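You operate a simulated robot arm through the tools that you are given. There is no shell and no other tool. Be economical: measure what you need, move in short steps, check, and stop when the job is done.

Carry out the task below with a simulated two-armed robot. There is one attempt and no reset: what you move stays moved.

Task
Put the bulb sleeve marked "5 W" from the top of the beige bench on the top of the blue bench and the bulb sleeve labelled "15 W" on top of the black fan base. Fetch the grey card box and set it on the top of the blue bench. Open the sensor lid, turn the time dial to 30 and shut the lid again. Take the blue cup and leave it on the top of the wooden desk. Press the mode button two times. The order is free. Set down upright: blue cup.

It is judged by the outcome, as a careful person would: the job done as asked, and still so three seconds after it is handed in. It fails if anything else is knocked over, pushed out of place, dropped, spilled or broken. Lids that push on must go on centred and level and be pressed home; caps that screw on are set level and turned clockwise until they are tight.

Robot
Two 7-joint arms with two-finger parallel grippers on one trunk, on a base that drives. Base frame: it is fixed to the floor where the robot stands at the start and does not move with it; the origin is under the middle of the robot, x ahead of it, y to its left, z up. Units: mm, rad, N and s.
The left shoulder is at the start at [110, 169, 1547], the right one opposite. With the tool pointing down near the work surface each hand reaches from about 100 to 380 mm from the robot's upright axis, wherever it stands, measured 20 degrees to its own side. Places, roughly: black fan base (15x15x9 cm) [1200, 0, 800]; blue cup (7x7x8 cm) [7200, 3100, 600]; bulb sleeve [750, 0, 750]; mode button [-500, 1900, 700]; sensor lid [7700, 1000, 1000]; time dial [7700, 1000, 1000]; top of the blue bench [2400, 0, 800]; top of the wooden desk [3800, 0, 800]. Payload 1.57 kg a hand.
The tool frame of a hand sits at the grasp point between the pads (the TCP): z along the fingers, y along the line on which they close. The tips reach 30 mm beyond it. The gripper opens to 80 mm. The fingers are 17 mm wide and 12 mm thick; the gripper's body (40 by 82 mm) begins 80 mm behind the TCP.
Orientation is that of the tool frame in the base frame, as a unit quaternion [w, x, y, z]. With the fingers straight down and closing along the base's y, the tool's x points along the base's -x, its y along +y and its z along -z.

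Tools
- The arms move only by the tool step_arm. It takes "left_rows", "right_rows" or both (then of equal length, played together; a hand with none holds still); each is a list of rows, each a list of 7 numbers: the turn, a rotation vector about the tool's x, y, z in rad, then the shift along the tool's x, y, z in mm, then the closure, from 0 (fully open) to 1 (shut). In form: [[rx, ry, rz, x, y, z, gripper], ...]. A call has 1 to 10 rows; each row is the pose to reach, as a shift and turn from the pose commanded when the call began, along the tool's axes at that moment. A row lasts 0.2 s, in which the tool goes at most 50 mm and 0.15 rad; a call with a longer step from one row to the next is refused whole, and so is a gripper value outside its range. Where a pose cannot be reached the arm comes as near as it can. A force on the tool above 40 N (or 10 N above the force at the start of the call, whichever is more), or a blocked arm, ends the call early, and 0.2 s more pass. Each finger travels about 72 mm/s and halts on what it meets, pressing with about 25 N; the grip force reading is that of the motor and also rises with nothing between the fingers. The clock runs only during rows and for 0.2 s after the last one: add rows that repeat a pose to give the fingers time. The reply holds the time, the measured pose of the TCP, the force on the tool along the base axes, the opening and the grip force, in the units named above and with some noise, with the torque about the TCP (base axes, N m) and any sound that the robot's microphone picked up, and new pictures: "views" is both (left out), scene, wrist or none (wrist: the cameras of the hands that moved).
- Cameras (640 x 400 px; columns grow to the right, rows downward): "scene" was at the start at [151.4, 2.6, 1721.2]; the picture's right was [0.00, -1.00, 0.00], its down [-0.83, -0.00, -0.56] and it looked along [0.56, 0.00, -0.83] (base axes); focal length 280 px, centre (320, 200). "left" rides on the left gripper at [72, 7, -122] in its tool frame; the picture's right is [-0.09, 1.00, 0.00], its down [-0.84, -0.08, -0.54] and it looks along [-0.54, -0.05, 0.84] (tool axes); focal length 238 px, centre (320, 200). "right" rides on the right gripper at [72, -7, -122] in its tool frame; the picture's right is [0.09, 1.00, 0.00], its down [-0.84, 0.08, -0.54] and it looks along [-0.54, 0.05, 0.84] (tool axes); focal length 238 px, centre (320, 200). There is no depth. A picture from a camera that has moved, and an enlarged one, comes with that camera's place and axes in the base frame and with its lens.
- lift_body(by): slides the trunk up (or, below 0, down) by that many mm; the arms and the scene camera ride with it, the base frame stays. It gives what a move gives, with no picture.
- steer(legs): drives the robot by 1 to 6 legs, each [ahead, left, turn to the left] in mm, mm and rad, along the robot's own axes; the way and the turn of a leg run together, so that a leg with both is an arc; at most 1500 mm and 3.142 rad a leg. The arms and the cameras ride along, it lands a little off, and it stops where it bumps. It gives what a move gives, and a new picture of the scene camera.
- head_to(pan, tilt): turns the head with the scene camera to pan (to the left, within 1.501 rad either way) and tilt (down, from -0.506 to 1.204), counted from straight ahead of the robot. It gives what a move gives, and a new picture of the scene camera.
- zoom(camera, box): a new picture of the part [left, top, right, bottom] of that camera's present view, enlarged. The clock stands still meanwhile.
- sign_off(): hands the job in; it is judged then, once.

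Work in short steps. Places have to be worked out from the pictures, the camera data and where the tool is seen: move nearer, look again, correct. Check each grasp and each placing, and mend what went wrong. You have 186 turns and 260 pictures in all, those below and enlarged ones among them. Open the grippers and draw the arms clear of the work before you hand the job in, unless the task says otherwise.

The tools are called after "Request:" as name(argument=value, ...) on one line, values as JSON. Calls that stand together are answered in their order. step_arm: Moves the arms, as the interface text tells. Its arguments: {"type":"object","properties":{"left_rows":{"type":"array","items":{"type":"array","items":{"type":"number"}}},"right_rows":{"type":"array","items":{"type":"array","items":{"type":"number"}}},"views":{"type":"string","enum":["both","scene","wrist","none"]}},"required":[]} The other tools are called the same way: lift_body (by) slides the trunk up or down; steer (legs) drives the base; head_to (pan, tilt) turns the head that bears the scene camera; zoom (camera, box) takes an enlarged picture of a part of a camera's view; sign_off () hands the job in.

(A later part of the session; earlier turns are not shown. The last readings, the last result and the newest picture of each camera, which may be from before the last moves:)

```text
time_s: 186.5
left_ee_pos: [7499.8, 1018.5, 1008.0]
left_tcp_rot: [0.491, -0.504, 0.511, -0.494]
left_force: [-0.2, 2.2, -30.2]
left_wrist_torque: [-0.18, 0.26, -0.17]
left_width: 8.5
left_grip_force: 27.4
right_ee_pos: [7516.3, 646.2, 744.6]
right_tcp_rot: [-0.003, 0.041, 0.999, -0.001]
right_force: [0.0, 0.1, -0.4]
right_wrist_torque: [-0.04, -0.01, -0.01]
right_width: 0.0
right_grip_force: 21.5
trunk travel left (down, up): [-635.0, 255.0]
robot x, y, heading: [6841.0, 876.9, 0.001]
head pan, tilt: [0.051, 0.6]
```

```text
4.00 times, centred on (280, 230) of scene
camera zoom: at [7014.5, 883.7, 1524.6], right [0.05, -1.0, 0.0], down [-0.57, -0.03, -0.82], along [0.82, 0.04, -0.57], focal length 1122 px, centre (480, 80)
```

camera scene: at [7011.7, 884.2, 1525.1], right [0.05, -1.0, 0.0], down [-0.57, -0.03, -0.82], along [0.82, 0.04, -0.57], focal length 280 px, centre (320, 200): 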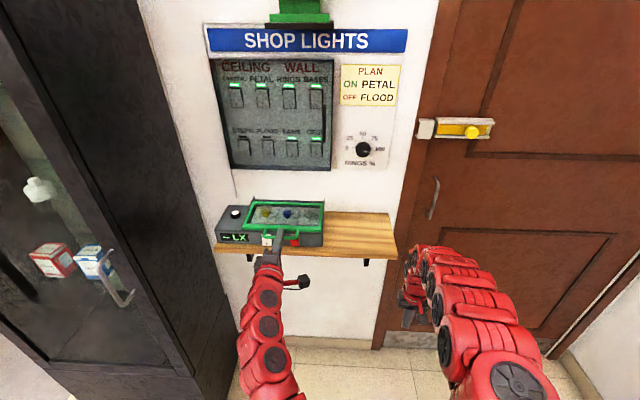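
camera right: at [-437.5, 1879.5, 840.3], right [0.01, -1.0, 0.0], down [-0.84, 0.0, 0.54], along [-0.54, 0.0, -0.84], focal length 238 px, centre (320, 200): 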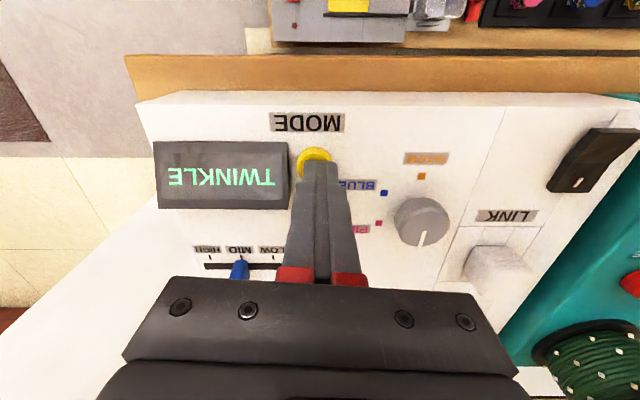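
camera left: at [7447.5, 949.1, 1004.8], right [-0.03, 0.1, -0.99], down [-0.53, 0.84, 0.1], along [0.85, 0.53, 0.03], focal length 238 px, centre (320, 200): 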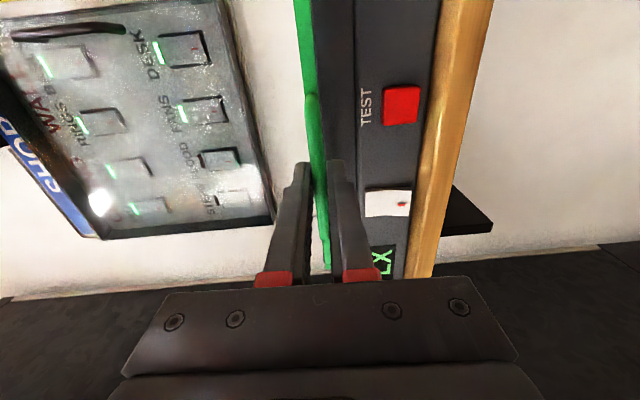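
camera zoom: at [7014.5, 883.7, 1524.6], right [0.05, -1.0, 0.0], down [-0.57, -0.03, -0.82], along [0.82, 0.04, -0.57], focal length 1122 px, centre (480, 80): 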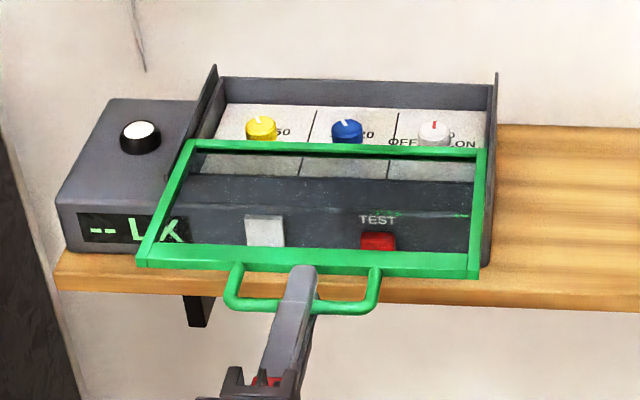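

Lid is sliding out; dials exposed at the back. Ease the vertical load and pull a bit more.

Request:
step_arm(left_rows=[[0, 0, 0, 0, 1, -5, 1], [0, 0, 0, 0, 1, -10, 1], [0, 0, 0, 0, 1, -15, 1], [0, 0, 0, 0, 1, -20, 1], [0, 0, 0, 0, 1, -25, 1]], views="none")

Request:
zoom(camera="scene", box=[200, 180, 360, 280])

```text
time_s: 187.7
left_ee_pos: [7475.8, 1019.3, 1007.1]
left_tcp_rot: [0.492, -0.505, 0.51, -0.493]
left_force: [21.4, 0.3, -21.1]
left_wrist_torque: [-0.46, 0.23, -0.02]
left_width: 9.0
left_grip_force: 27.5
right_ee_pos: [7518.0, 647.2, 744.1]
right_tcp_rot: [-0.003, 0.041, 0.999, 0.0]
right_force: [-0.4, -0.5, 0.0]
right_wrist_torque: [-0.03, -0.04, 0.02]
right_width: 0.1
right_grip_force: 20.9
trunk travel left (down, up): [-635.0, 255.0]
robot x, y, heading: [6844.7, 879.2, 0.006]
head pan, tilt: [0.051, 0.6]
```

```text
4.00 times, centred on (280, 230) of scene
camera zoom: at [7016.9, 883.5, 1524.7], right [0.05, -1.0, 0.0], down [-0.57, -0.03, -0.82], along [0.82, 0.04, -0.57], focal length 1122 px, centre (480, 80)
```

zoom: 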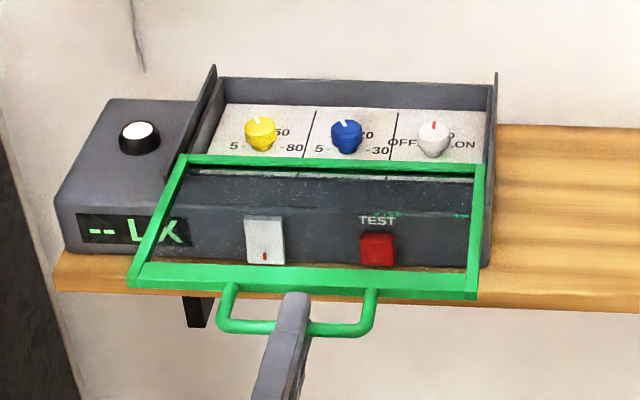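

At its stop; fully open. Release, back away and raise, then re-orient the hand downwards.

Request:
step_arm(left_rows=[[0, 0, 0, 0, 0, 0, 0.9], [0, 0, 0, 0, 0, 0, 0.75], [0, 0, 0, 0, 0, -20, 0.7], [0, 0, 0, 0, 0, -50, 0.7]], views="none")

Request:
lift_body(by=150)

Request:
step_arm(left_rows=[[-0.14, 0, 0, 0, 0, 0, 0.5], [-0.28, 0, 0, 0, 0, 0, 0.5], [-0.42, 0, 0, 0, 0, 0, 0.5], [-0.56, 0, 0, 0, 0, 0, 0.5], [-0.7, 0, 0, 0, 0, 0, 0.5], [-0.84, 0, 0, 0, 0, 0, 0.5], [-0.98, 0, 0, 0, 0, 0, 0.5], [-1.12, 0, 0, 0, 0, 0, 0.5], [-1.26, 0, 0, 0, 0, 0, 0.5], [-1.37, 0, 0, 0, 0, 0, 0.5]], views="scene")

```text
time_s: 188.7
left_ee_pos: [7439.6, 1018.1, 997.2]
left_tcp_rot: [0.493, -0.504, 0.509, -0.494]
left_force: [-0.4, -0.3, 0.1]
left_wrist_torque: [0.04, 0.02, 0.01]
left_width: 24.1
left_grip_force: 0.0
left hand out of reach, approached as far as the arm can: row 3, 4
right_ee_pos: [7514.7, 646.0, 748.0]
right_tcp_rot: [-0.001, 0.041, 0.999, 0.0]
right_force: [-0.4, 0.3, 0.3]
right_wrist_torque: [0.01, -0.01, 0.0]
right_width: 0.0
right_grip_force: 21.3
trunk travel left (down, up): [-635.0, 255.0]
robot x, y, heading: [6843.8, 869.7, 0.001]
head pan, tilt: [0.051, 0.6]
```

```text
time_s: 190.5
left_ee_pos: [7440.9, 1018.1, 1146.4]
left_tcp_rot: [0.494, -0.503, 0.51, -0.493]
left_force: [0.1, 0.2, 0.3]
left_wrist_torque: [0.01, -0.02, 0.0]
left_width: 24.1
left_grip_force: 0.1
right_ee_pos: [7515.7, 646.4, 896.5]
right_tcp_rot: [-0.001, 0.041, 0.999, 0.0]
right_force: [-0.1, 0.6, 0.8]
right_wrist_torque: [-0.01, -0.03, 0.01]
right_width: 0.0
right_grip_force: 21.2
trunk travel left (down, up): [-785.0, 105.0]
robot x, y, heading: [6840.7, 872.5, 0.005]
head pan, tilt: [0.051, 0.6]
```

```text
time_s: 192.7
left_ee_pos: [7413.9, 1021.1, 1099.0]
left_tcp_rot: [0.12, -0.697, 0.699, -0.105]
left_force: [0.2, 0.2, 0.3]
left_wrist_torque: [0.0, 0.06, 0.02]
left_width: 40.0
left_grip_force: 0.1
left hand out of reach, approached as far as the arm can: row 1, 2, 3, 4, 5, 9, 10
right_ee_pos: [7514.3, 646.1, 896.6]
right_tcp_rot: [-0.001, 0.041, 0.999, 0.001]
right_force: [-0.5, 0.4, 0.4]
right_wrist_torque: [-0.04, -0.02, 0.02]
right_width: 0.0
right_grip_force: 21.4
trunk travel left (down, up): [-785.0, 105.0]
robot x, y, heading: [6838.4, 874.1, 0.003]
head pan, tilt: [0.051, 0.6]
camera scene: at [7010.0, 883.1, 1675.4], right [0.05, -1.0, 0.0], down [-0.56, -0.03, -0.83], along [0.82, 0.04, -0.56], focal length 280 px, centre (320, 200)
```

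scene: 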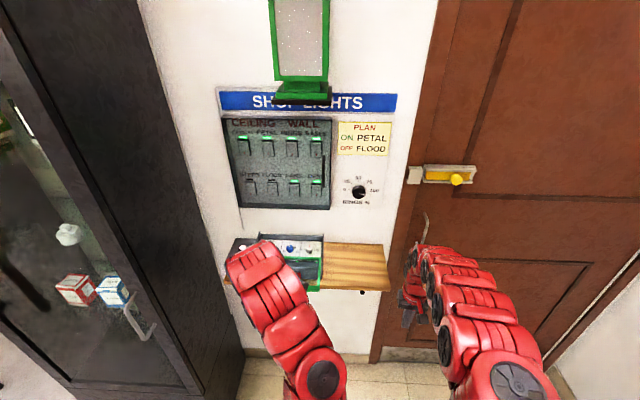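

Now yaw +0.85 and bring the hand forward/up above the box, keeping a small forward pitch.

Request:
step_arm(left_rows=[[0, 0, 0, 0, -25, -4, 0.5], [0, 0, 0, 0, -60, -9, 0.5], [0, 0, 0, 0, -90, -13, 0.5], [0, 0, 0.14, 0, -111, -16, 0.5], [0, 0, 0.28, 0, -111, -16, 0.5], [0, 0, 0.42, 0, -111, -16, 0.5], [0, 0, 0.56, 0, -111, -16, 0.5], [0, 0, 0.7, 0, -111, -16, 0.5], [0, 0, 0.84, 0, -111, -16, 0.5]])

```text
time_s: 194.7
left_ee_pos: [7513.9, 1054.4, 1114.1]
left_tcp_rot: [0.151, -0.371, 0.915, -0.052]
left_force: [-0.5, -0.3, -0.5]
left_wrist_torque: [-0.04, 0.01, 0.01]
left_width: 39.8
left_grip_force: 0.0
left hand out of reach, approached as far as the arm can: row 1, 2, 3, 4, 5, 6, 7, 8, 9
right_ee_pos: [7514.2, 646.0, 896.3]
right_tcp_rot: [-0.001, 0.041, 0.999, -0.001]
right_force: [-0.7, -0.2, 0.7]
right_wrist_torque: [-0.01, -0.01, 0.03]
right_width: 0.0
right_grip_force: 21.2
trunk travel left (down, up): [-785.0, 105.0]
robot x, y, heading: [6841.0, 873.4, 0.004]
head pan, tilt: [0.051, 0.6]
camera scene: at [7010.3, 884.6, 1675.4], right [0.05, -1.0, 0.0], down [-0.56, -0.03, -0.82], along [0.82, 0.04, -0.57], focal length 280 px, centre (320, 200)
camera left: at [7422.8, 1007.4, 1211.9], right [-0.6, 0.78, -0.18], down [0.45, 0.52, 0.73], along [0.66, 0.35, -0.66], focal length 238 px, centre (320, 200)
```

scene: 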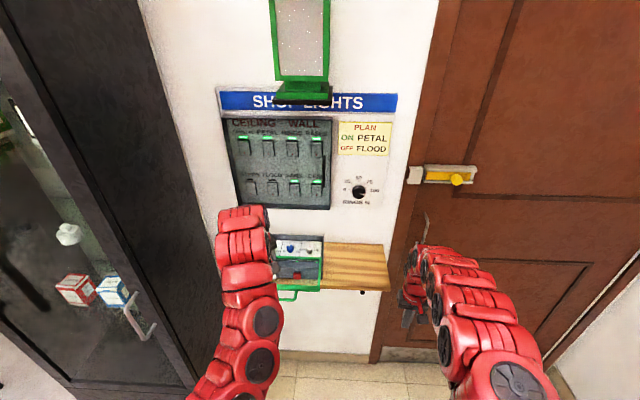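
left: 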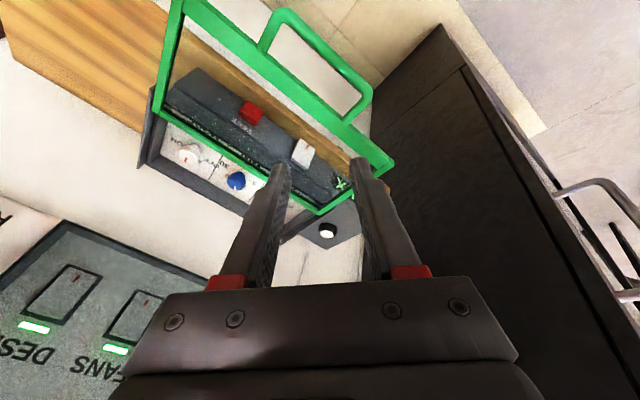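

The arm is near a limit. Back up the robot, lower the trunk, and reduce the pitch.

Request:
steer(legs=[[-130, 0, 0]])

Request:
lift_body(by=-60)

Request:
step_arm(left_rows=[[-0.07, 0.072, 0, 0, 0, 0, 0.5], [-0.139, 0.144, 0.003, 0, 0, 0, 0.5], [-0.139, 0.144, 0.003, 0, 0, 0, 0.5]], views="wrist")

```text
time_s: 196.0
left_ee_pos: [7383.5, 1053.5, 1113.4]
left_tcp_rot: [0.151, -0.372, 0.914, -0.051]
left_force: [0.5, 0.0, 0.2]
left_wrist_torque: [0.02, 0.02, -0.03]
left_width: 40.0
left_grip_force: 0.0
right_ee_pos: [7385.6, 646.7, 896.7]
right_tcp_rot: [-0.002, 0.04, 0.999, 0.0]
right_force: [-0.7, -0.5, -0.4]
right_wrist_torque: [0.03, 0.03, 0.01]
right_width: 0.0
right_grip_force: 21.5
trunk travel left (down, up): [-785.0, 105.0]
robot x, y, heading: [6711.0, 873.2, 0.001]
head pan, tilt: [0.051, 0.6]
camera scene: at [6881.4, 882.5, 1675.1], right [0.05, -1.0, 0.0], down [-0.57, -0.03, -0.82], along [0.82, 0.04, -0.57], focal length 280 px, centre (320, 200)
```

scene: 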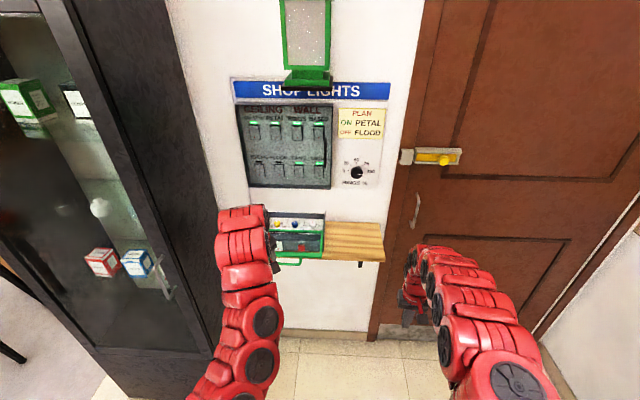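

```text
time_s: 197.0
left_ee_pos: [7383.2, 1053.0, 1055.5]
left_tcp_rot: [0.152, -0.371, 0.915, -0.051]
left_force: [-0.4, 0.2, 0.1]
left_wrist_torque: [-0.01, 0.0, 0.0]
left_width: 39.9
left_grip_force: 0.0
right_ee_pos: [7384.4, 646.0, 836.2]
right_tcp_rot: [-0.001, 0.04, 0.999, 0.0]
right_force: [0.6, -0.3, -0.6]
right_wrist_torque: [0.04, -0.02, 0.0]
right_width: 0.0
right_grip_force: 21.5
trunk travel left (down, up): [-725.0, 165.0]
robot x, y, heading: [6713.2, 874.7, 0.001]
head pan, tilt: [0.051, 0.6]
```

```text
time_s: 197.8
left_ee_pos: [7382.9, 1054.1, 1055.7]
left_tcp_rot: [0.059, -0.376, 0.925, -0.014]
left_force: [-0.5, -0.1, 0.1]
left_wrist_torque: [0.01, 0.0, 0.01]
left_width: 40.1
left_grip_force: 0.0
left hand out of reach, approached as far as the arm can: row 1
right_ee_pos: [7385.2, 646.2, 836.5]
right_tcp_rot: [-0.001, 0.04, 0.999, 0.001]
right_force: [-0.5, -0.1, 0.3]
right_wrist_torque: [-0.02, -0.01, 0.03]
right_width: 0.0
right_grip_force: 21.7
trunk travel left (down, up): [-725.0, 165.0]
robot x, y, heading: [6713.0, 875.6, 0.003]
head pan, tilt: [0.051, 0.6]
camera left: at [7313.2, 1006.4, 1168.8], right [-0.63, 0.78, -0.06], down [0.58, 0.52, 0.63], along [0.52, 0.36, -0.78], focal length 238 px, centre (320, 200)
```

left: 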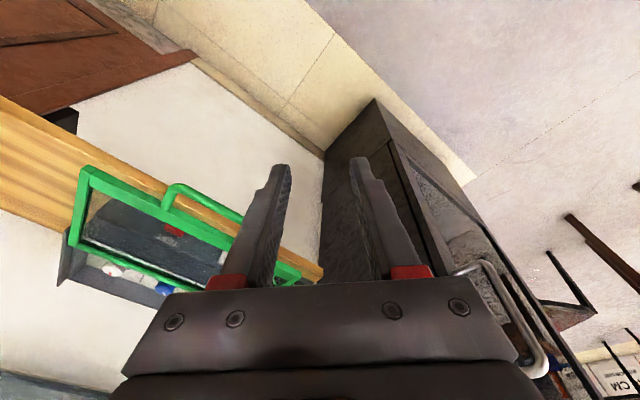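

Orientation good (yaw −0.77, pitch 0.12). Retract the right hand, raise 25, and drive in so the left hand nears the blue dial.

Request:
step_arm(right_rows=[[0, 0, 0, 40, 0, 0, 1], [0, 0, 0, 80, 0, 0, 1], [0, 0, 0, 120, 0, 0, 1], [0, 0, 0, 150, 0, 0, 1]], views="none")

Request:
lift_body(by=25)

Request:
steer(legs=[[240, -30, 0]])

Request:
zoom(camera="left", box=[0, 0, 640, 400])

```text
time_s: 198.8
left_ee_pos: [7383.9, 1052.3, 1055.4]
left_tcp_rot: [0.059, -0.377, 0.924, -0.014]
left_force: [0.6, -0.3, -0.9]
left_wrist_torque: [-0.01, -0.01, -0.01]
left_width: 40.2
left_grip_force: 0.2
right_ee_pos: [7275.5, 653.3, 828.7]
right_tcp_rot: [-0.001, 0.041, 0.999, 0.001]
right_force: [-0.4, 0.3, -0.8]
right_wrist_torque: [0.05, -0.01, 0.03]
right_width: 0.0
right_grip_force: 21.1
right hand out of reach, approached as far as the arm can: row 3, 4
trunk travel left (down, up): [-725.0, 165.0]
robot x, y, heading: [6709.4, 877.4, 0.003]
head pan, tilt: [0.051, 0.6]
```

```text
time_s: 199.5
left_ee_pos: [7382.9, 1055.3, 1080.2]
left_tcp_rot: [0.059, -0.377, 0.924, -0.014]
left_force: [-0.7, 0.0, 0.0]
left_wrist_torque: [0.02, -0.02, 0.0]
left_width: 40.0
left_grip_force: 0.0
right_ee_pos: [7277.2, 655.3, 854.3]
right_tcp_rot: [-0.002, 0.04, 0.999, 0.0]
right_force: [-0.6, 0.3, 0.0]
right_wrist_torque: [0.01, 0.02, 0.0]
right_width: 0.0
right_grip_force: 20.9
trunk travel left (down, up): [-750.0, 140.0]
robot x, y, heading: [6713.1, 878.0, 0.004]
head pan, tilt: [0.051, 0.6]
```

```text
time_s: 201.2
left_ee_pos: [7619.0, 1027.5, 1079.7]
left_tcp_rot: [0.059, -0.378, 0.924, -0.014]
left_force: [0.1, 0.5, -1.1]
left_wrist_torque: [0.02, 0.01, 0.03]
left_width: 40.0
left_grip_force: 0.0
right_ee_pos: [7512.7, 627.0, 853.7]
right_tcp_rot: [-0.002, 0.038, 0.999, 0.001]
right_force: [-0.8, -0.8, 0.3]
right_wrist_torque: [0.02, -0.01, -0.01]
right_width: 0.0
right_grip_force: 21.5
trunk travel left (down, up): [-750.0, 140.0]
robot x, y, heading: [6946.1, 846.0, 0.006]
head pan, tilt: [0.051, 0.6]
camera scene: at [7114.9, 854.4, 1640.5], right [0.06, -1.0, 0.0], down [-0.56, -0.03, -0.83], along [0.82, 0.05, -0.56], focal length 280 px, centre (320, 200)
```

scene: 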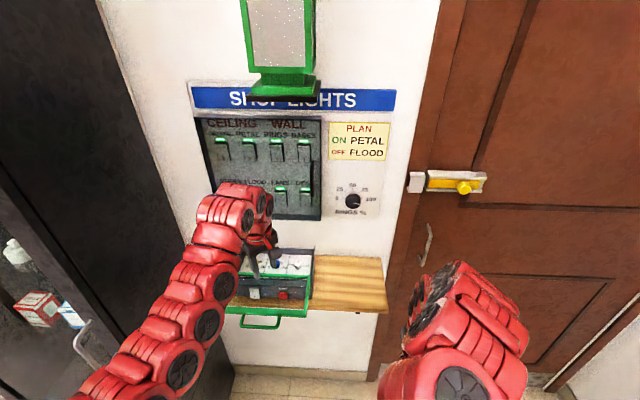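

```text
1.00 times, centred on (320, 200) of left (not enlarged: the box is as wide or as high as the picture)
camera zoom: at [7548.2, 979.8, 1194.0], right [-0.63, 0.78, -0.06], down [0.58, 0.52, 0.63], along [0.52, 0.36, -0.78], focal length 238 px, centre (320, 200)
```

zoom: 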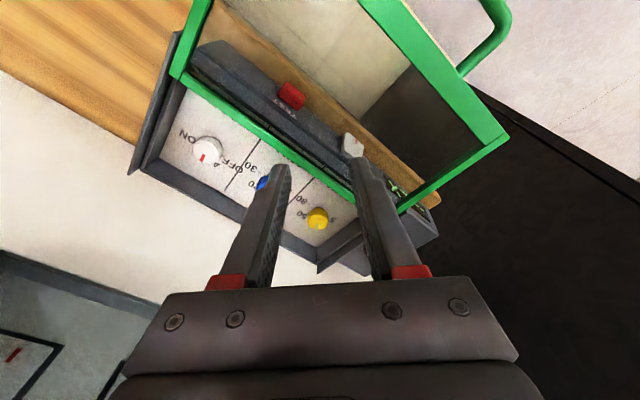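

Request:
zoom(camera="scene", box=[220, 230, 340, 320])

Request:
zoom(camera="left", box=[160, 100, 380, 260])

```text
4.44 times, centred on (280, 275) of scene
camera zoom: at [7114.9, 854.4, 1640.5], right [0.06, -1.0, 0.0], down [-0.56, -0.03, -0.83], along [0.82, 0.05, -0.56], focal length 1247 px, centre (498, -133)
```

zoom: 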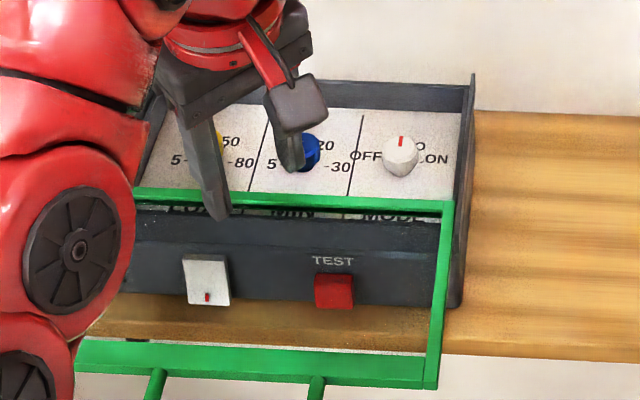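

```text
2.50 times, centred on (270, 180) of left
camera zoom: at [7548.2, 979.8, 1194.0], right [-0.63, 0.78, -0.06], down [0.58, 0.52, 0.63], along [0.52, 0.36, -0.78], focal length 596 px, centre (445, 250)
```

zoom: 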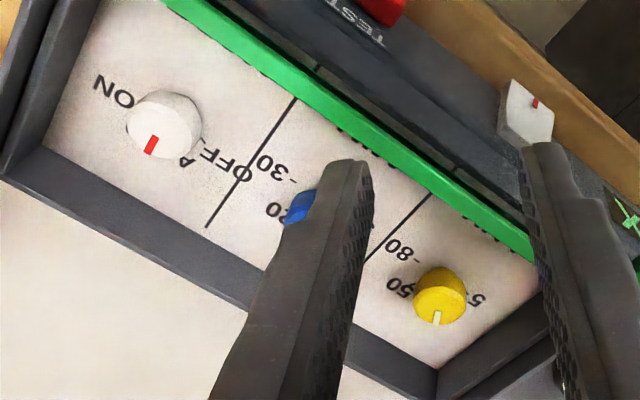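

Blue (MIN) dial ≈ (7700,1019.5). Drive 79 forward to bring the hand over it.

Request:
steer(legs=[[79, -8, -0.004]])

Request:
zoom(camera="left", box=[160, 50, 480, 250])

```text
time_s: 202.3
left_ee_pos: [7696.4, 1017.0, 1079.6]
left_tcp_rot: [0.059, -0.375, 0.925, -0.013]
left_force: [0.4, 0.1, -1.2]
left_wrist_torque: [-0.01, -0.01, 0.01]
left_width: 40.0
left_grip_force: 0.0
right_ee_pos: [7590.0, 617.6, 852.9]
right_tcp_rot: [-0.002, 0.04, 0.999, 0.001]
right_force: [0.1, 0.1, 0.6]
right_wrist_torque: [-0.03, 0.0, -0.01]
right_width: 0.0
right_grip_force: 21.2
trunk travel left (down, up): [-750.0, 140.0]
robot x, y, heading: [7023.5, 841.6, 0.002]
head pan, tilt: [0.051, 0.6]
camera scene: at [7192.6, 846.2, 1640.5], right [0.05, -1.0, 0.0], down [-0.56, -0.03, -0.83], along [0.82, 0.04, -0.56], focal length 280 px, centre (320, 200)
```

scene: 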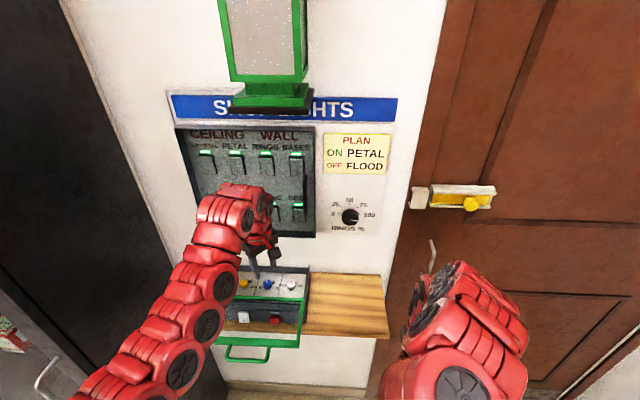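

```text
2.00 times, centred on (320, 150) of left
camera zoom: at [7626.3, 970.0, 1194.0], right [-0.63, 0.78, -0.06], down [0.58, 0.52, 0.63], along [0.52, 0.36, -0.78], focal length 477 px, centre (320, 300)
```

zoom: 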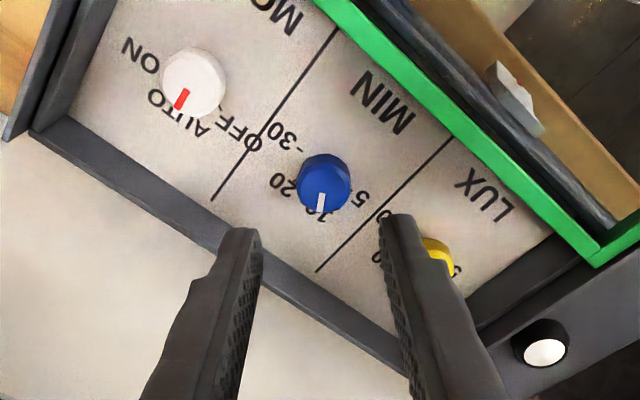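

Clear view: marks 5, 10, 20, 30, pointer at 10. Need ≈150° clockwise to 30. Lower 48 to bring tips to knob-top level.

Request:
lift_body(by=-48)

Request:
zoom(camera="left", box=[160, 50, 480, 250])

```text
time_s: 203.2
left_ee_pos: [7695.6, 1016.9, 1032.3]
left_tcp_rot: [0.06, -0.376, 0.925, -0.014]
left_force: [-0.8, -0.3, 0.2]
left_wrist_torque: [-0.04, 0.01, 0.0]
left_width: 39.8
left_grip_force: 0.0
right_ee_pos: [7589.7, 618.5, 805.0]
right_tcp_rot: [-0.001, 0.04, 0.999, 0.0]
right_force: [0.2, -0.1, 0.4]
right_wrist_torque: [-0.01, -0.02, -0.03]
right_width: 0.1
right_grip_force: 21.0
trunk travel left (down, up): [-702.0, 188.0]
robot x, y, heading: [7025.1, 838.8, 0.0]
head pan, tilt: [0.051, 0.6]
```

```text
2.00 times, centred on (320, 150) of left
camera zoom: at [7625.6, 970.1, 1146.5], right [-0.63, 0.78, -0.06], down [0.58, 0.52, 0.63], along [0.52, 0.36, -0.78], focal length 477 px, centre (320, 300)
```

zoom: 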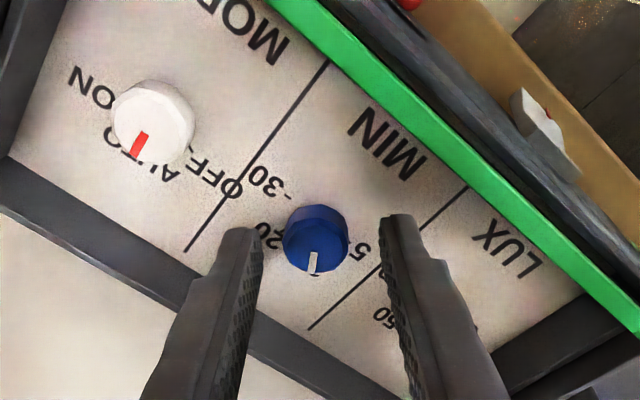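

Tips surround the knob. Go down 6 more and close.

Request:
step_arm(left_rows=[[0, 0, 0, 0, 0, 3, 0.5], [0, 0, 0, 0, 0, 6, 0.5], [0, 0, 0, 0, 0, 6, 0.7], [0, 0, 0, 0, 0, 6, 0.8], [0, 0, 0, 0, 0, 6, 0.8]], views="none")

Request:
step_arm(left_rows=[[0, 0, 0.12, 0, 0, 0, 0.8], [0, 0, 0.24, 0, 0, 0, 0.8], [0, 0, 0.36, 0, 0, 0, 0.8], [0, 0, 0.48, 0, 0, 0, 0.8], [0, 0, 0.6, 0, 0, 0, 0.8], [0, 0, 0.72, 0, 0, 0, 0.8], [0, 0, 0.84, 0, 0, 0, 0.8], [0, 0, 0.96, 0, 0, 0, 0.8], [0, 0, 1.08, 0, 0, 0, 0.8], [0, 0, 1.2, 0, 0, 0, 0.8]], views="wrist")

```text
time_s: 204.4
left_ee_pos: [7697.7, 1016.1, 1025.8]
left_tcp_rot: [0.059, -0.376, 0.925, -0.014]
left_force: [4.7, -6.7, 1.3]
left_wrist_torque: [-0.33, -0.12, -0.08]
left_width: 23.6
left_grip_force: 35.7
right_ee_pos: [7591.6, 615.9, 804.2]
right_tcp_rot: [-0.002, 0.041, 0.999, 0.001]
right_force: [-0.2, -0.1, -0.1]
right_wrist_torque: [0.0, 0.04, -0.02]
right_width: 0.3
right_grip_force: 21.0
trunk travel left (down, up): [-702.0, 188.0]
robot x, y, heading: [7024.8, 838.1, 0.001]
head pan, tilt: [0.051, 0.6]
```

```text
time_s: 206.6
left_ee_pos: [7696.3, 1023.3, 1027.0]
left_tcp_rot: [0.057, 0.211, 0.976, 0.023]
left_force: [-7.9, 20.4, -6.7]
left_wrist_torque: [0.42, -0.22, 0.16]
left_width: 23.1
left_grip_force: 35.6
right_ee_pos: [7590.5, 619.9, 806.2]
right_tcp_rot: [-0.001, 0.04, 0.999, -0.001]
right_force: [-0.3, -0.8, -0.4]
right_wrist_torque: [-0.01, 0.04, 0.01]
right_width: 0.0
right_grip_force: 21.7
trunk travel left (down, up): [-702.0, 188.0]
robot x, y, heading: [7026.2, 837.4, 0.001]
head pan, tilt: [0.051, 0.6]
camera left: at [7620.8, 1057.0, 1140.7], right [0.49, 0.87, 0.08], down [0.66, -0.43, 0.62], along [0.57, -0.25, -0.78], focal length 238 px, centre (320, 200)
```

left: 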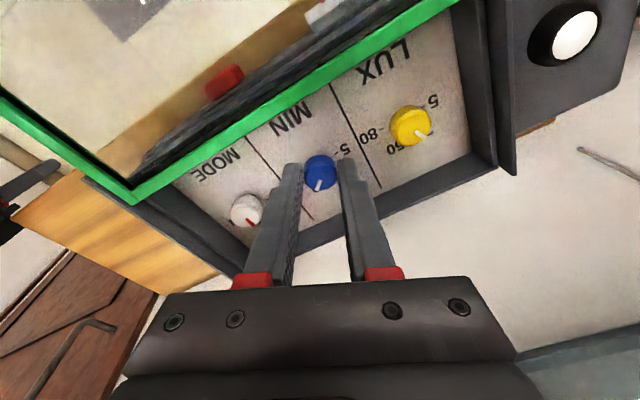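

Pointer followed (now between 10 and 20 → +33°). Continue turning in the same grip.

Request:
step_arm(left_rows=[[0, 0, 0.12, 0, 0, 0, 0.8], [0, 0, 0.24, 0, 0, 0, 0.8], [0, 0, 0.36, 0, 0, 0, 0.8], [0, 0, 0.48, 0, 0, 0, 0.8], [0, 0, 0.6, 0, 0, 0, 0.8], [0, 0, 0.72, 0, 0, 0, 0.8], [0, 0, 0.84, 0, 0, 0, 0.8], [0, 0, 0.96, 0, 0, 0, 0.8], [0, 0, 1.08, 0, 0, 0, 0.8], [0, 0, 1.2, 0, 0, 0, 0.8]], views="wrist")

```text
time_s: 208.0
left_ee_pos: [7702.1, 1024.8, 1027.2]
left_tcp_rot: [0.046, 0.515, 0.855, 0.046]
left_force: [2.0, 11.5, -6.0]
left_wrist_torque: [-0.31, -0.45, 0.06]
left_width: 23.0
left_grip_force: 35.5
right_ee_pos: [7592.4, 617.6, 804.0]
right_tcp_rot: [-0.002, 0.04, 0.999, 0.0]
right_force: [0.0, -0.6, 0.4]
right_wrist_torque: [0.01, 0.02, 0.02]
right_width: 0.1
right_grip_force: 21.1
trunk travel left (down, up): [-702.0, 188.0]
robot x, y, heading: [7027.3, 841.4, 0.007]
head pan, tilt: [0.051, 0.6]
stopped in row 6 (left hand): the force on the tool passed its limit at 41 N (the readings are from after the stop); the commanded pose is now the measured one
camera left: at [7658.2, 1087.3, 1146.3], right [0.91, 0.38, 0.13], down [0.25, -0.79, 0.55], along [0.31, -0.47, -0.82], focal length 238 px, centre (320, 200)
```

left: 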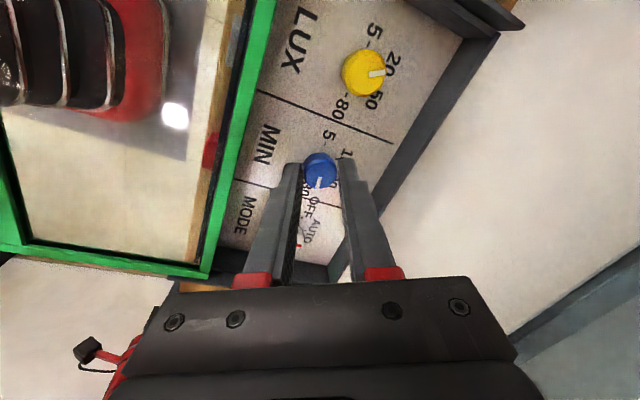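

Pointer now at about +72°. Release, recentre, rotate the open gripper back and regrip for the remaining ~40°.

Request:
step_arm(left_rows=[[0, 0, 0, 0, 0, 0, 0.65], [0, 0, 0, 0, 0, 0, 0.5], [0, 0, 0, -4.75, -8.1, -0.9, 0.5], [0, 0, -0.14, -4.75, -8.1, -0.9, 0.5], [0, 0, -0.28, -4.75, -8.1, -0.9, 0.5], [0, 0, -0.42, -4.75, -8.1, -0.9, 0.5], [0, 0, -0.56, -4.75, -8.1, -0.9, 0.5], [0, 0, -0.7, -4.75, -8.1, -0.9, 0.5], [0, 0, -0.84, -4.75, -8.1, -0.9, 0.5], [0, 0, -0.98, -4.75, -8.1, -0.9, 0.5]], views="wrist")

Request:
zoom(camera="left", box=[200, 80, 440, 230])

```text
time_s: 210.2
left_ee_pos: [7694.4, 1012.5, 1028.2]
left_tcp_rot: [0.064, 0.053, 0.996, 0.017]
left_force: [1.2, 0.3, -0.5]
left_wrist_torque: [0.01, 0.0, 0.01]
left_width: 40.0
left_grip_force: 0.1
right_ee_pos: [7590.8, 618.3, 805.1]
right_tcp_rot: [-0.002, 0.04, 0.999, 0.0]
right_force: [0.0, -0.2, -0.1]
right_wrist_torque: [0.0, -0.02, -0.01]
right_width: 0.2
right_grip_force: 20.9
trunk travel left (down, up): [-702.0, 188.0]
robot x, y, heading: [7025.7, 837.0, 0.004]
head pan, tilt: [0.051, 0.6]
camera left: at [7609.6, 1023.9, 1140.5], right [0.2, 0.98, 0.05], down [0.75, -0.18, 0.64], along [0.63, -0.09, -0.77], focal length 238 px, centre (320, 200)
```

left: 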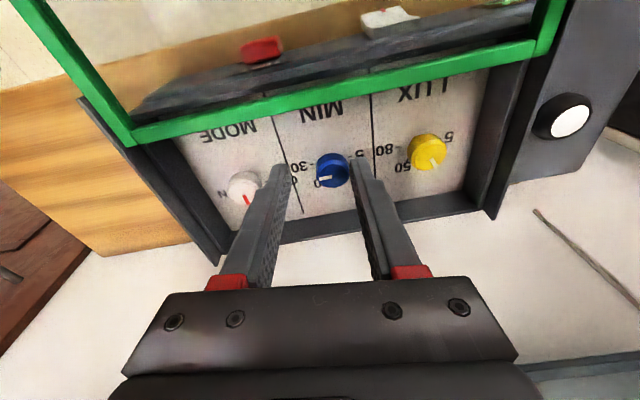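

```text
2.67 times, centred on (320, 155) of left
camera zoom: at [7609.6, 1023.9, 1140.5], right [0.2, 0.98, 0.05], down [0.75, -0.18, 0.64], along [0.63, -0.09, -0.77], focal length 636 px, centre (320, 320)
```

zoom: 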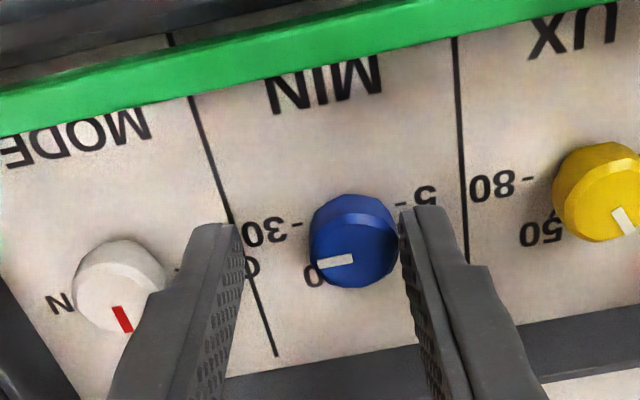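

Shift 7 mm in +y to centre, regrip and turn 0.38 rad more.

Request:
step_arm(left_rows=[[0, 0, 0, -2, 4, 0, 0.5], [0, 0, 0, -2, 7, 0, 0.5], [0, 0, 0, -2, 7, 0, 0.7], [0, 0, 0, -2, 7, 0, 0.78], [0, 0, 0, -2, 7, 0, 0.78], [0, 0, 0.1, -2, 7, 0, 0.78], [0, 0, 0.2, -2, 7, 0, 0.78], [0, 0, 0.3, -2, 7, 0, 0.78], [0, 0, 0.38, -2, 7, 0, 0.78], [0, 0, 0.38, -2, 7, 0, 0.78]], views="wrist")

Request:
zoom(camera="left", box=[200, 80, 440, 230])

```text
time_s: 212.4
left_ee_pos: [7698.3, 1019.0, 1027.6]
left_tcp_rot: [0.059, 0.242, 0.968, 0.028]
left_force: [-1.3, -0.2, 2.0]
left_wrist_torque: [0.08, 0.03, -0.02]
left_width: 17.8
left_grip_force: 0.6
right_ee_pos: [7590.3, 618.7, 806.8]
right_tcp_rot: [-0.002, 0.04, 0.999, 0.0]
right_force: [-0.6, -0.1, -0.2]
right_wrist_torque: [0.03, -0.01, -0.01]
right_width: 0.2
right_grip_force: 21.2
trunk travel left (down, up): [-702.0, 188.0]
robot x, y, heading: [7023.2, 837.5, 0.002]
head pan, tilt: [0.051, 0.6]
camera left: at [7622.0, 1056.5, 1142.8], right [0.54, 0.83, 0.09], down [0.63, -0.48, 0.62], along [0.56, -0.28, -0.78], focal length 238 px, centre (320, 200)
```

left: 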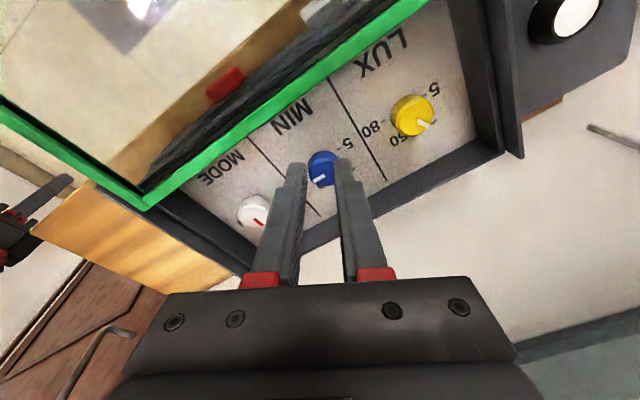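

```text
2.67 times, centred on (320, 155) of left
camera zoom: at [7622.0, 1056.5, 1142.8], right [0.54, 0.83, 0.09], down [0.63, -0.48, 0.62], along [0.56, -0.28, -0.78], focal length 636 px, centre (320, 320)
```

zoom: 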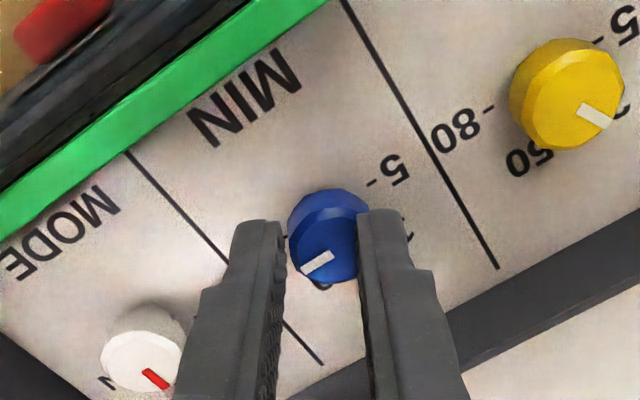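

Closure stopped short of a firm grip. Close fully and check.

Request:
step_arm(left_rows=[[0, 0, 0, 0, 0, 0, 0.9], [0, 0, 0, 0, 0, 0, 1.0], [0, 0, 0, 0, 0, 0, 1.0]], views="wrist")

Request:
zoom(camera="left", box=[260, 110, 380, 200])

```text
time_s: 213.2
left_ee_pos: [7697.2, 1018.6, 1028.9]
left_tcp_rot: [0.06, 0.242, 0.968, 0.029]
left_force: [-1.2, -1.6, 7.7]
left_wrist_torque: [-0.01, 0.06, -0.03]
left_width: 0.3
left_grip_force: 21.1
right_ee_pos: [7590.2, 617.7, 806.1]
right_tcp_rot: [-0.001, 0.04, 0.999, -0.001]
right_force: [-1.0, -0.4, 0.0]
right_wrist_torque: [0.0, -0.02, 0.03]
right_width: 0.0
right_grip_force: 21.2
trunk travel left (down, up): [-702.0, 188.0]
robot x, y, heading: [7025.7, 838.8, 0.006]
head pan, tilt: [0.051, 0.6]
camera left: at [7621.5, 1055.9, 1143.6], right [0.54, 0.83, 0.09], down [0.63, -0.48, 0.62], along [0.56, -0.28, -0.78], focal length 238 px, centre (320, 200)
```

left: 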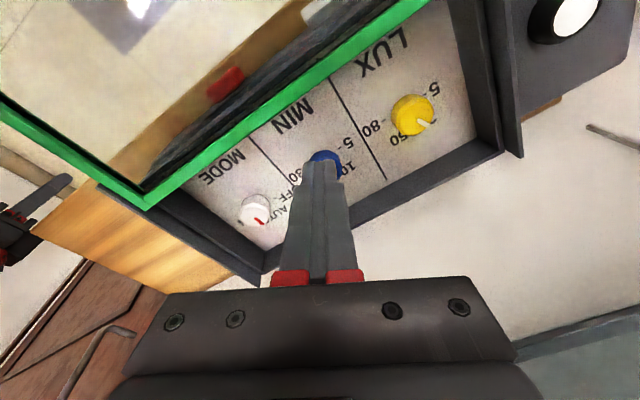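

```text
4.44 times, centred on (320, 155) of left
camera zoom: at [7621.5, 1055.9, 1143.6], right [0.54, 0.83, 0.09], down [0.63, -0.48, 0.62], along [0.56, -0.28, -0.78], focal length 1059 px, centre (320, 400)
```

zoom: 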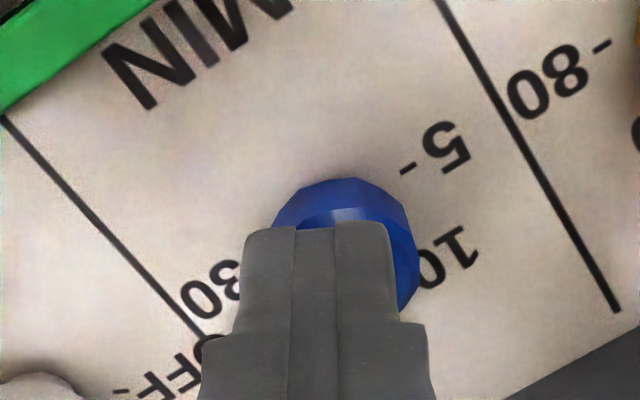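

The tips were too high—they slid onto the knob's top (top ≈ z 999). Open, recentre, go down ~11 mm and grip lower.

Request:
step_arm(left_rows=[[0, 0, 0, 0, 0, -4, 1.0], [0, 0, 0, -1, 3, -4, 0.8], [0, 0, 0, -1, 3, -4, 0.5], [0, 0, 0, -1, 3, -4, 0.5], [0, 0, 0, -1, 3, 2, 0.5], [0, 0, 0, -1, 3, 7, 0.5], [0, 0, 0, -1, 3, 11, 0.5]], views="wrist")

Request:
zoom(camera="left", box=[240, 110, 400, 210])

```text
time_s: 214.8
left_ee_pos: [7701.7, 1022.7, 1017.9]
left_tcp_rot: [0.059, 0.242, 0.968, 0.029]
left_force: [-0.1, 0.3, 0.2]
left_wrist_torque: [-0.01, 0.03, -0.02]
left_width: 40.0
left_grip_force: 0.2
right_ee_pos: [7590.7, 618.4, 804.9]
right_tcp_rot: [-0.002, 0.04, 0.999, 0.001]
right_force: [0.5, 0.1, 0.3]
right_wrist_torque: [0.02, 0.02, -0.01]
right_width: 0.0
right_grip_force: 20.9
trunk travel left (down, up): [-702.0, 188.0]
robot x, y, heading: [7025.4, 837.9, 0.006]
head pan, tilt: [0.051, 0.6]
camera left: at [7625.6, 1059.1, 1132.5], right [0.54, 0.83, 0.09], down [0.63, -0.48, 0.62], along [0.56, -0.28, -0.78], focal length 238 px, centre (320, 200)
```

left: 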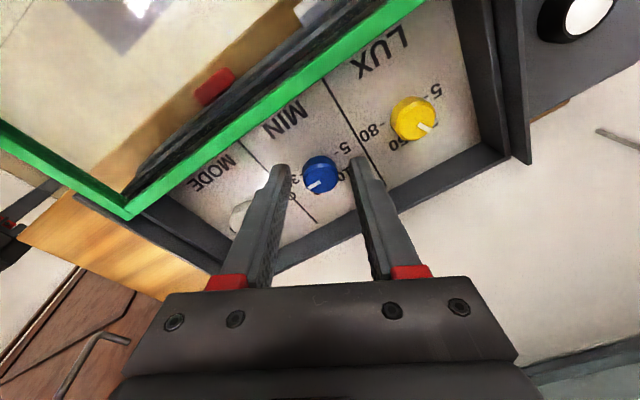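

```text
4.00 times, centred on (320, 160) of left
camera zoom: at [7625.6, 1059.1, 1132.5], right [0.54, 0.83, 0.09], down [0.63, -0.48, 0.62], along [0.56, -0.28, -0.78], focal length 953 px, centre (320, 360)
```

zoom: 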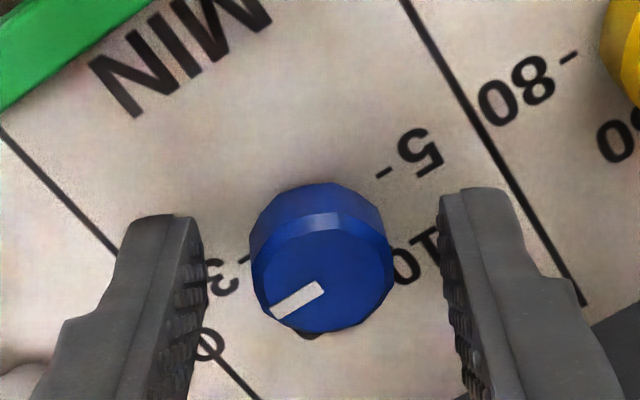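

Well centred. Pointer at ≈86°, the 30 tick at ≈110°. Grip and turn 0.44 rad.

Request:
step_arm(left_rows=[[0, 0, 0, 0, 0, 0, 0.7], [0, 0, 0, 0, 0, 0, 0.85], [0, 0, 0, 0, 0, 0, 0.85], [0, 0, 0.11, 0, 0, 0, 0.85], [0, 0, 0.22, 0, 0, 0, 0.85], [0, 0, 0.33, 0, 0, 0, 0.85], [0, 0, 0.44, 0, 0, 0, 0.85], [0, 0, 0.44, 0, 0, 0, 0.85]], views="none")

Request:
step_arm(left_rows=[[0, 0, 0, 0, 0, 0, 0.6], [0, 0, 0, 0, 0, 0, 0.5], [0, 0, 0, 0, 0, 0, 0.5]], views="none")

Request:
zoom(camera="left", box=[240, 110, 400, 210])

```text
time_s: 216.6
left_ee_pos: [7700.6, 1023.8, 1017.1]
left_tcp_rot: [0.051, 0.447, 0.892, 0.041]
left_force: [3.8, 7.7, 5.3]
left_wrist_torque: [0.27, 0.24, 0.19]
left_width: 25.5
left_grip_force: 36.5
right_ee_pos: [7591.4, 618.9, 805.7]
right_tcp_rot: [-0.002, 0.04, 0.999, 0.0]
right_force: [-0.3, -0.3, -0.1]
right_wrist_torque: [-0.01, 0.0, -0.02]
right_width: 0.0
right_grip_force: 20.9
trunk travel left (down, up): [-702.0, 188.0]
robot x, y, heading: [7025.9, 839.2, 0.007]
head pan, tilt: [0.051, 0.6]
```

```text
time_s: 217.4
left_ee_pos: [7700.1, 1022.1, 1016.9]
left_tcp_rot: [0.052, 0.447, 0.892, 0.04]
left_force: [0.9, 0.0, -0.9]
left_wrist_torque: [0.03, 0.01, -0.02]
left_width: 39.6
left_grip_force: 0.1
right_ee_pos: [7590.8, 618.2, 805.0]
right_tcp_rot: [-0.001, 0.04, 0.999, 0.0]
right_force: [0.0, 0.6, 0.6]
right_wrist_torque: [0.0, 0.03, -0.01]
right_width: 0.0
right_grip_force: 21.2
trunk travel left (down, up): [-702.0, 188.0]
robot x, y, heading: [7027.3, 838.1, 0.002]
head pan, tilt: [0.051, 0.6]
```

```text
4.00 times, centred on (320, 160) of left
camera zoom: at [7648.3, 1080.0, 1135.7], right [0.85, 0.52, 0.12], down [0.37, -0.73, 0.57], along [0.39, -0.44, -0.81], focal length 953 px, centre (320, 360)
```

zoom: 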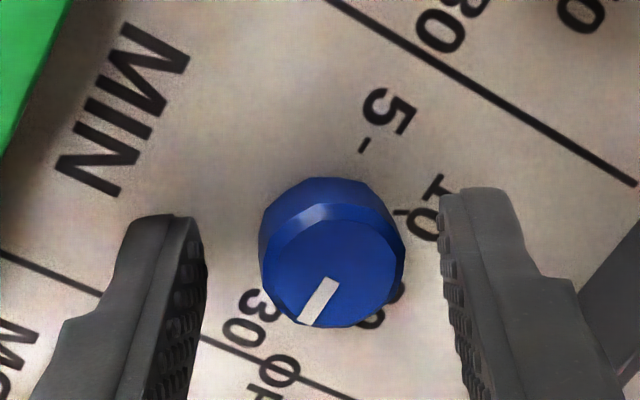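

The pointer barely changed; maybe it's at its end. Raise the hand and take a clear look.

Request:
lift_body(by=70)

Request:
zoom(camera="left", box=[240, 60, 400, 160])

Request:
zoom(camera="scene", box=[210, 240, 330, 320])

```text
time_s: 218.4
left_ee_pos: [7701.2, 1020.8, 1088.3]
left_tcp_rot: [0.051, 0.447, 0.892, 0.041]
left_force: [0.0, 0.5, -0.1]
left_wrist_torque: [0.01, 0.0, 0.0]
left_width: 40.0
left_grip_force: 0.1
right_ee_pos: [7591.1, 617.2, 875.6]
right_tcp_rot: [-0.001, 0.041, 0.999, 0.0]
right_force: [-0.2, 1.4, 0.0]
right_wrist_torque: [0.01, 0.01, -0.02]
right_width: 0.0
right_grip_force: 21.5
trunk travel left (down, up): [-772.0, 118.0]
robot x, y, heading: [7026.7, 837.1, 0.003]
head pan, tilt: [0.051, 0.6]
```

```text
4.00 times, centred on (320, 110) of left
camera zoom: at [7648.5, 1080.4, 1205.5], right [0.85, 0.52, 0.12], down [0.37, -0.73, 0.57], along [0.39, -0.44, -0.81], focal length 953 px, centre (320, 560)
```

zoom: 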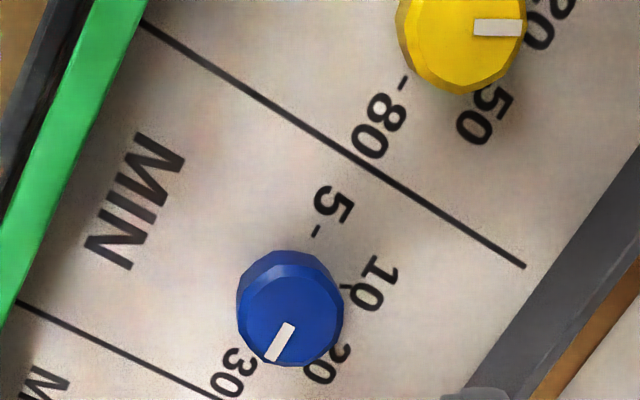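

```text
5.00 times, centred on (270, 280) of scene
camera zoom: at [7193.7, 846.4, 1662.3], right [0.05, -1.0, 0.0], down [-0.56, -0.03, -0.82], along [0.82, 0.04, -0.57], focal length 1402 px, centre (570, -200)
```

zoom: 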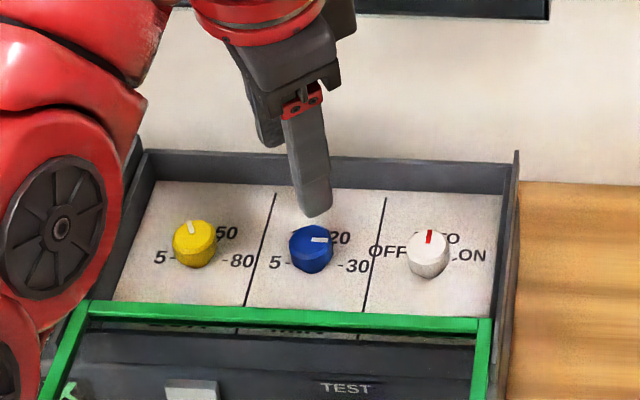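

Pointer is at about 88°, the 30 tick about 106°: ~18° more. Rotate the open hand back, lower again and regrip.

Request:
step_arm(left_rows=[[0, 0, -0.14, 0, 0, 0, 0.5], [0, 0, -0.28, 0, 0, 0, 0.5], [0, 0, -0.42, 0, 0, 0, 0.5], [0, 0, -0.56, 0, 0, 0, 0.5], [0, 0, -0.7, 0, 0, 0, 0.5], [0, 0, -0.84, 0, 0, 0, 0.5]], views="none")

Request:
lift_body(by=-72)

Request:
zoom(camera="left", box=[240, 110, 400, 210])

```text
time_s: 219.8
left_ee_pos: [7700.9, 1021.1, 1087.7]
left_tcp_rot: [0.064, 0.044, 0.997, 0.016]
left_force: [1.1, 0.3, 0.2]
left_wrist_torque: [0.03, -0.01, 0.0]
left_width: 40.0
left_grip_force: 0.1
right_ee_pos: [7590.1, 618.4, 875.6]
right_tcp_rot: [-0.002, 0.04, 0.999, 0.0]
right_force: [-0.2, -0.1, 0.2]
right_wrist_torque: [-0.02, 0.02, 0.01]
right_width: 0.0
right_grip_force: 21.3
trunk travel left (down, up): [-772.0, 118.0]
robot x, y, heading: [7024.9, 841.4, 0.001]
head pan, tilt: [0.051, 0.6]
```

```text
time_s: 220.9
left_ee_pos: [7701.7, 1020.4, 1014.6]
left_tcp_rot: [0.063, 0.045, 0.997, 0.014]
left_force: [-0.3, -0.7, 0.0]
left_wrist_torque: [0.0, 0.01, 0.02]
left_width: 39.9
left_grip_force: 0.2
right_ee_pos: [7590.0, 618.9, 804.2]
right_tcp_rot: [-0.002, 0.04, 0.999, 0.0]
right_force: [-0.9, 0.1, 0.2]
right_wrist_torque: [0.02, -0.01, 0.03]
right_width: 0.0
right_grip_force: 21.5
trunk travel left (down, up): [-700.0, 190.0]
robot x, y, heading: [7025.7, 837.4, 0.001]
head pan, tilt: [0.051, 0.6]
```

```text
4.00 times, centred on (320, 160) of left
camera zoom: at [7615.1, 1032.0, 1128.0], right [0.18, 0.98, 0.05], down [0.75, -0.17, 0.64], along [0.64, -0.08, -0.77], focal length 953 px, centre (320, 360)
```

zoom: 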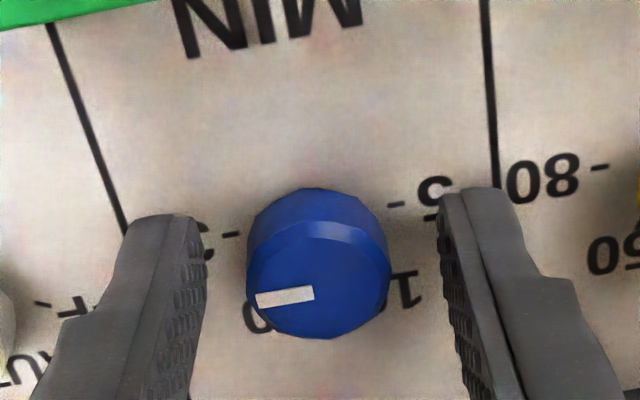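

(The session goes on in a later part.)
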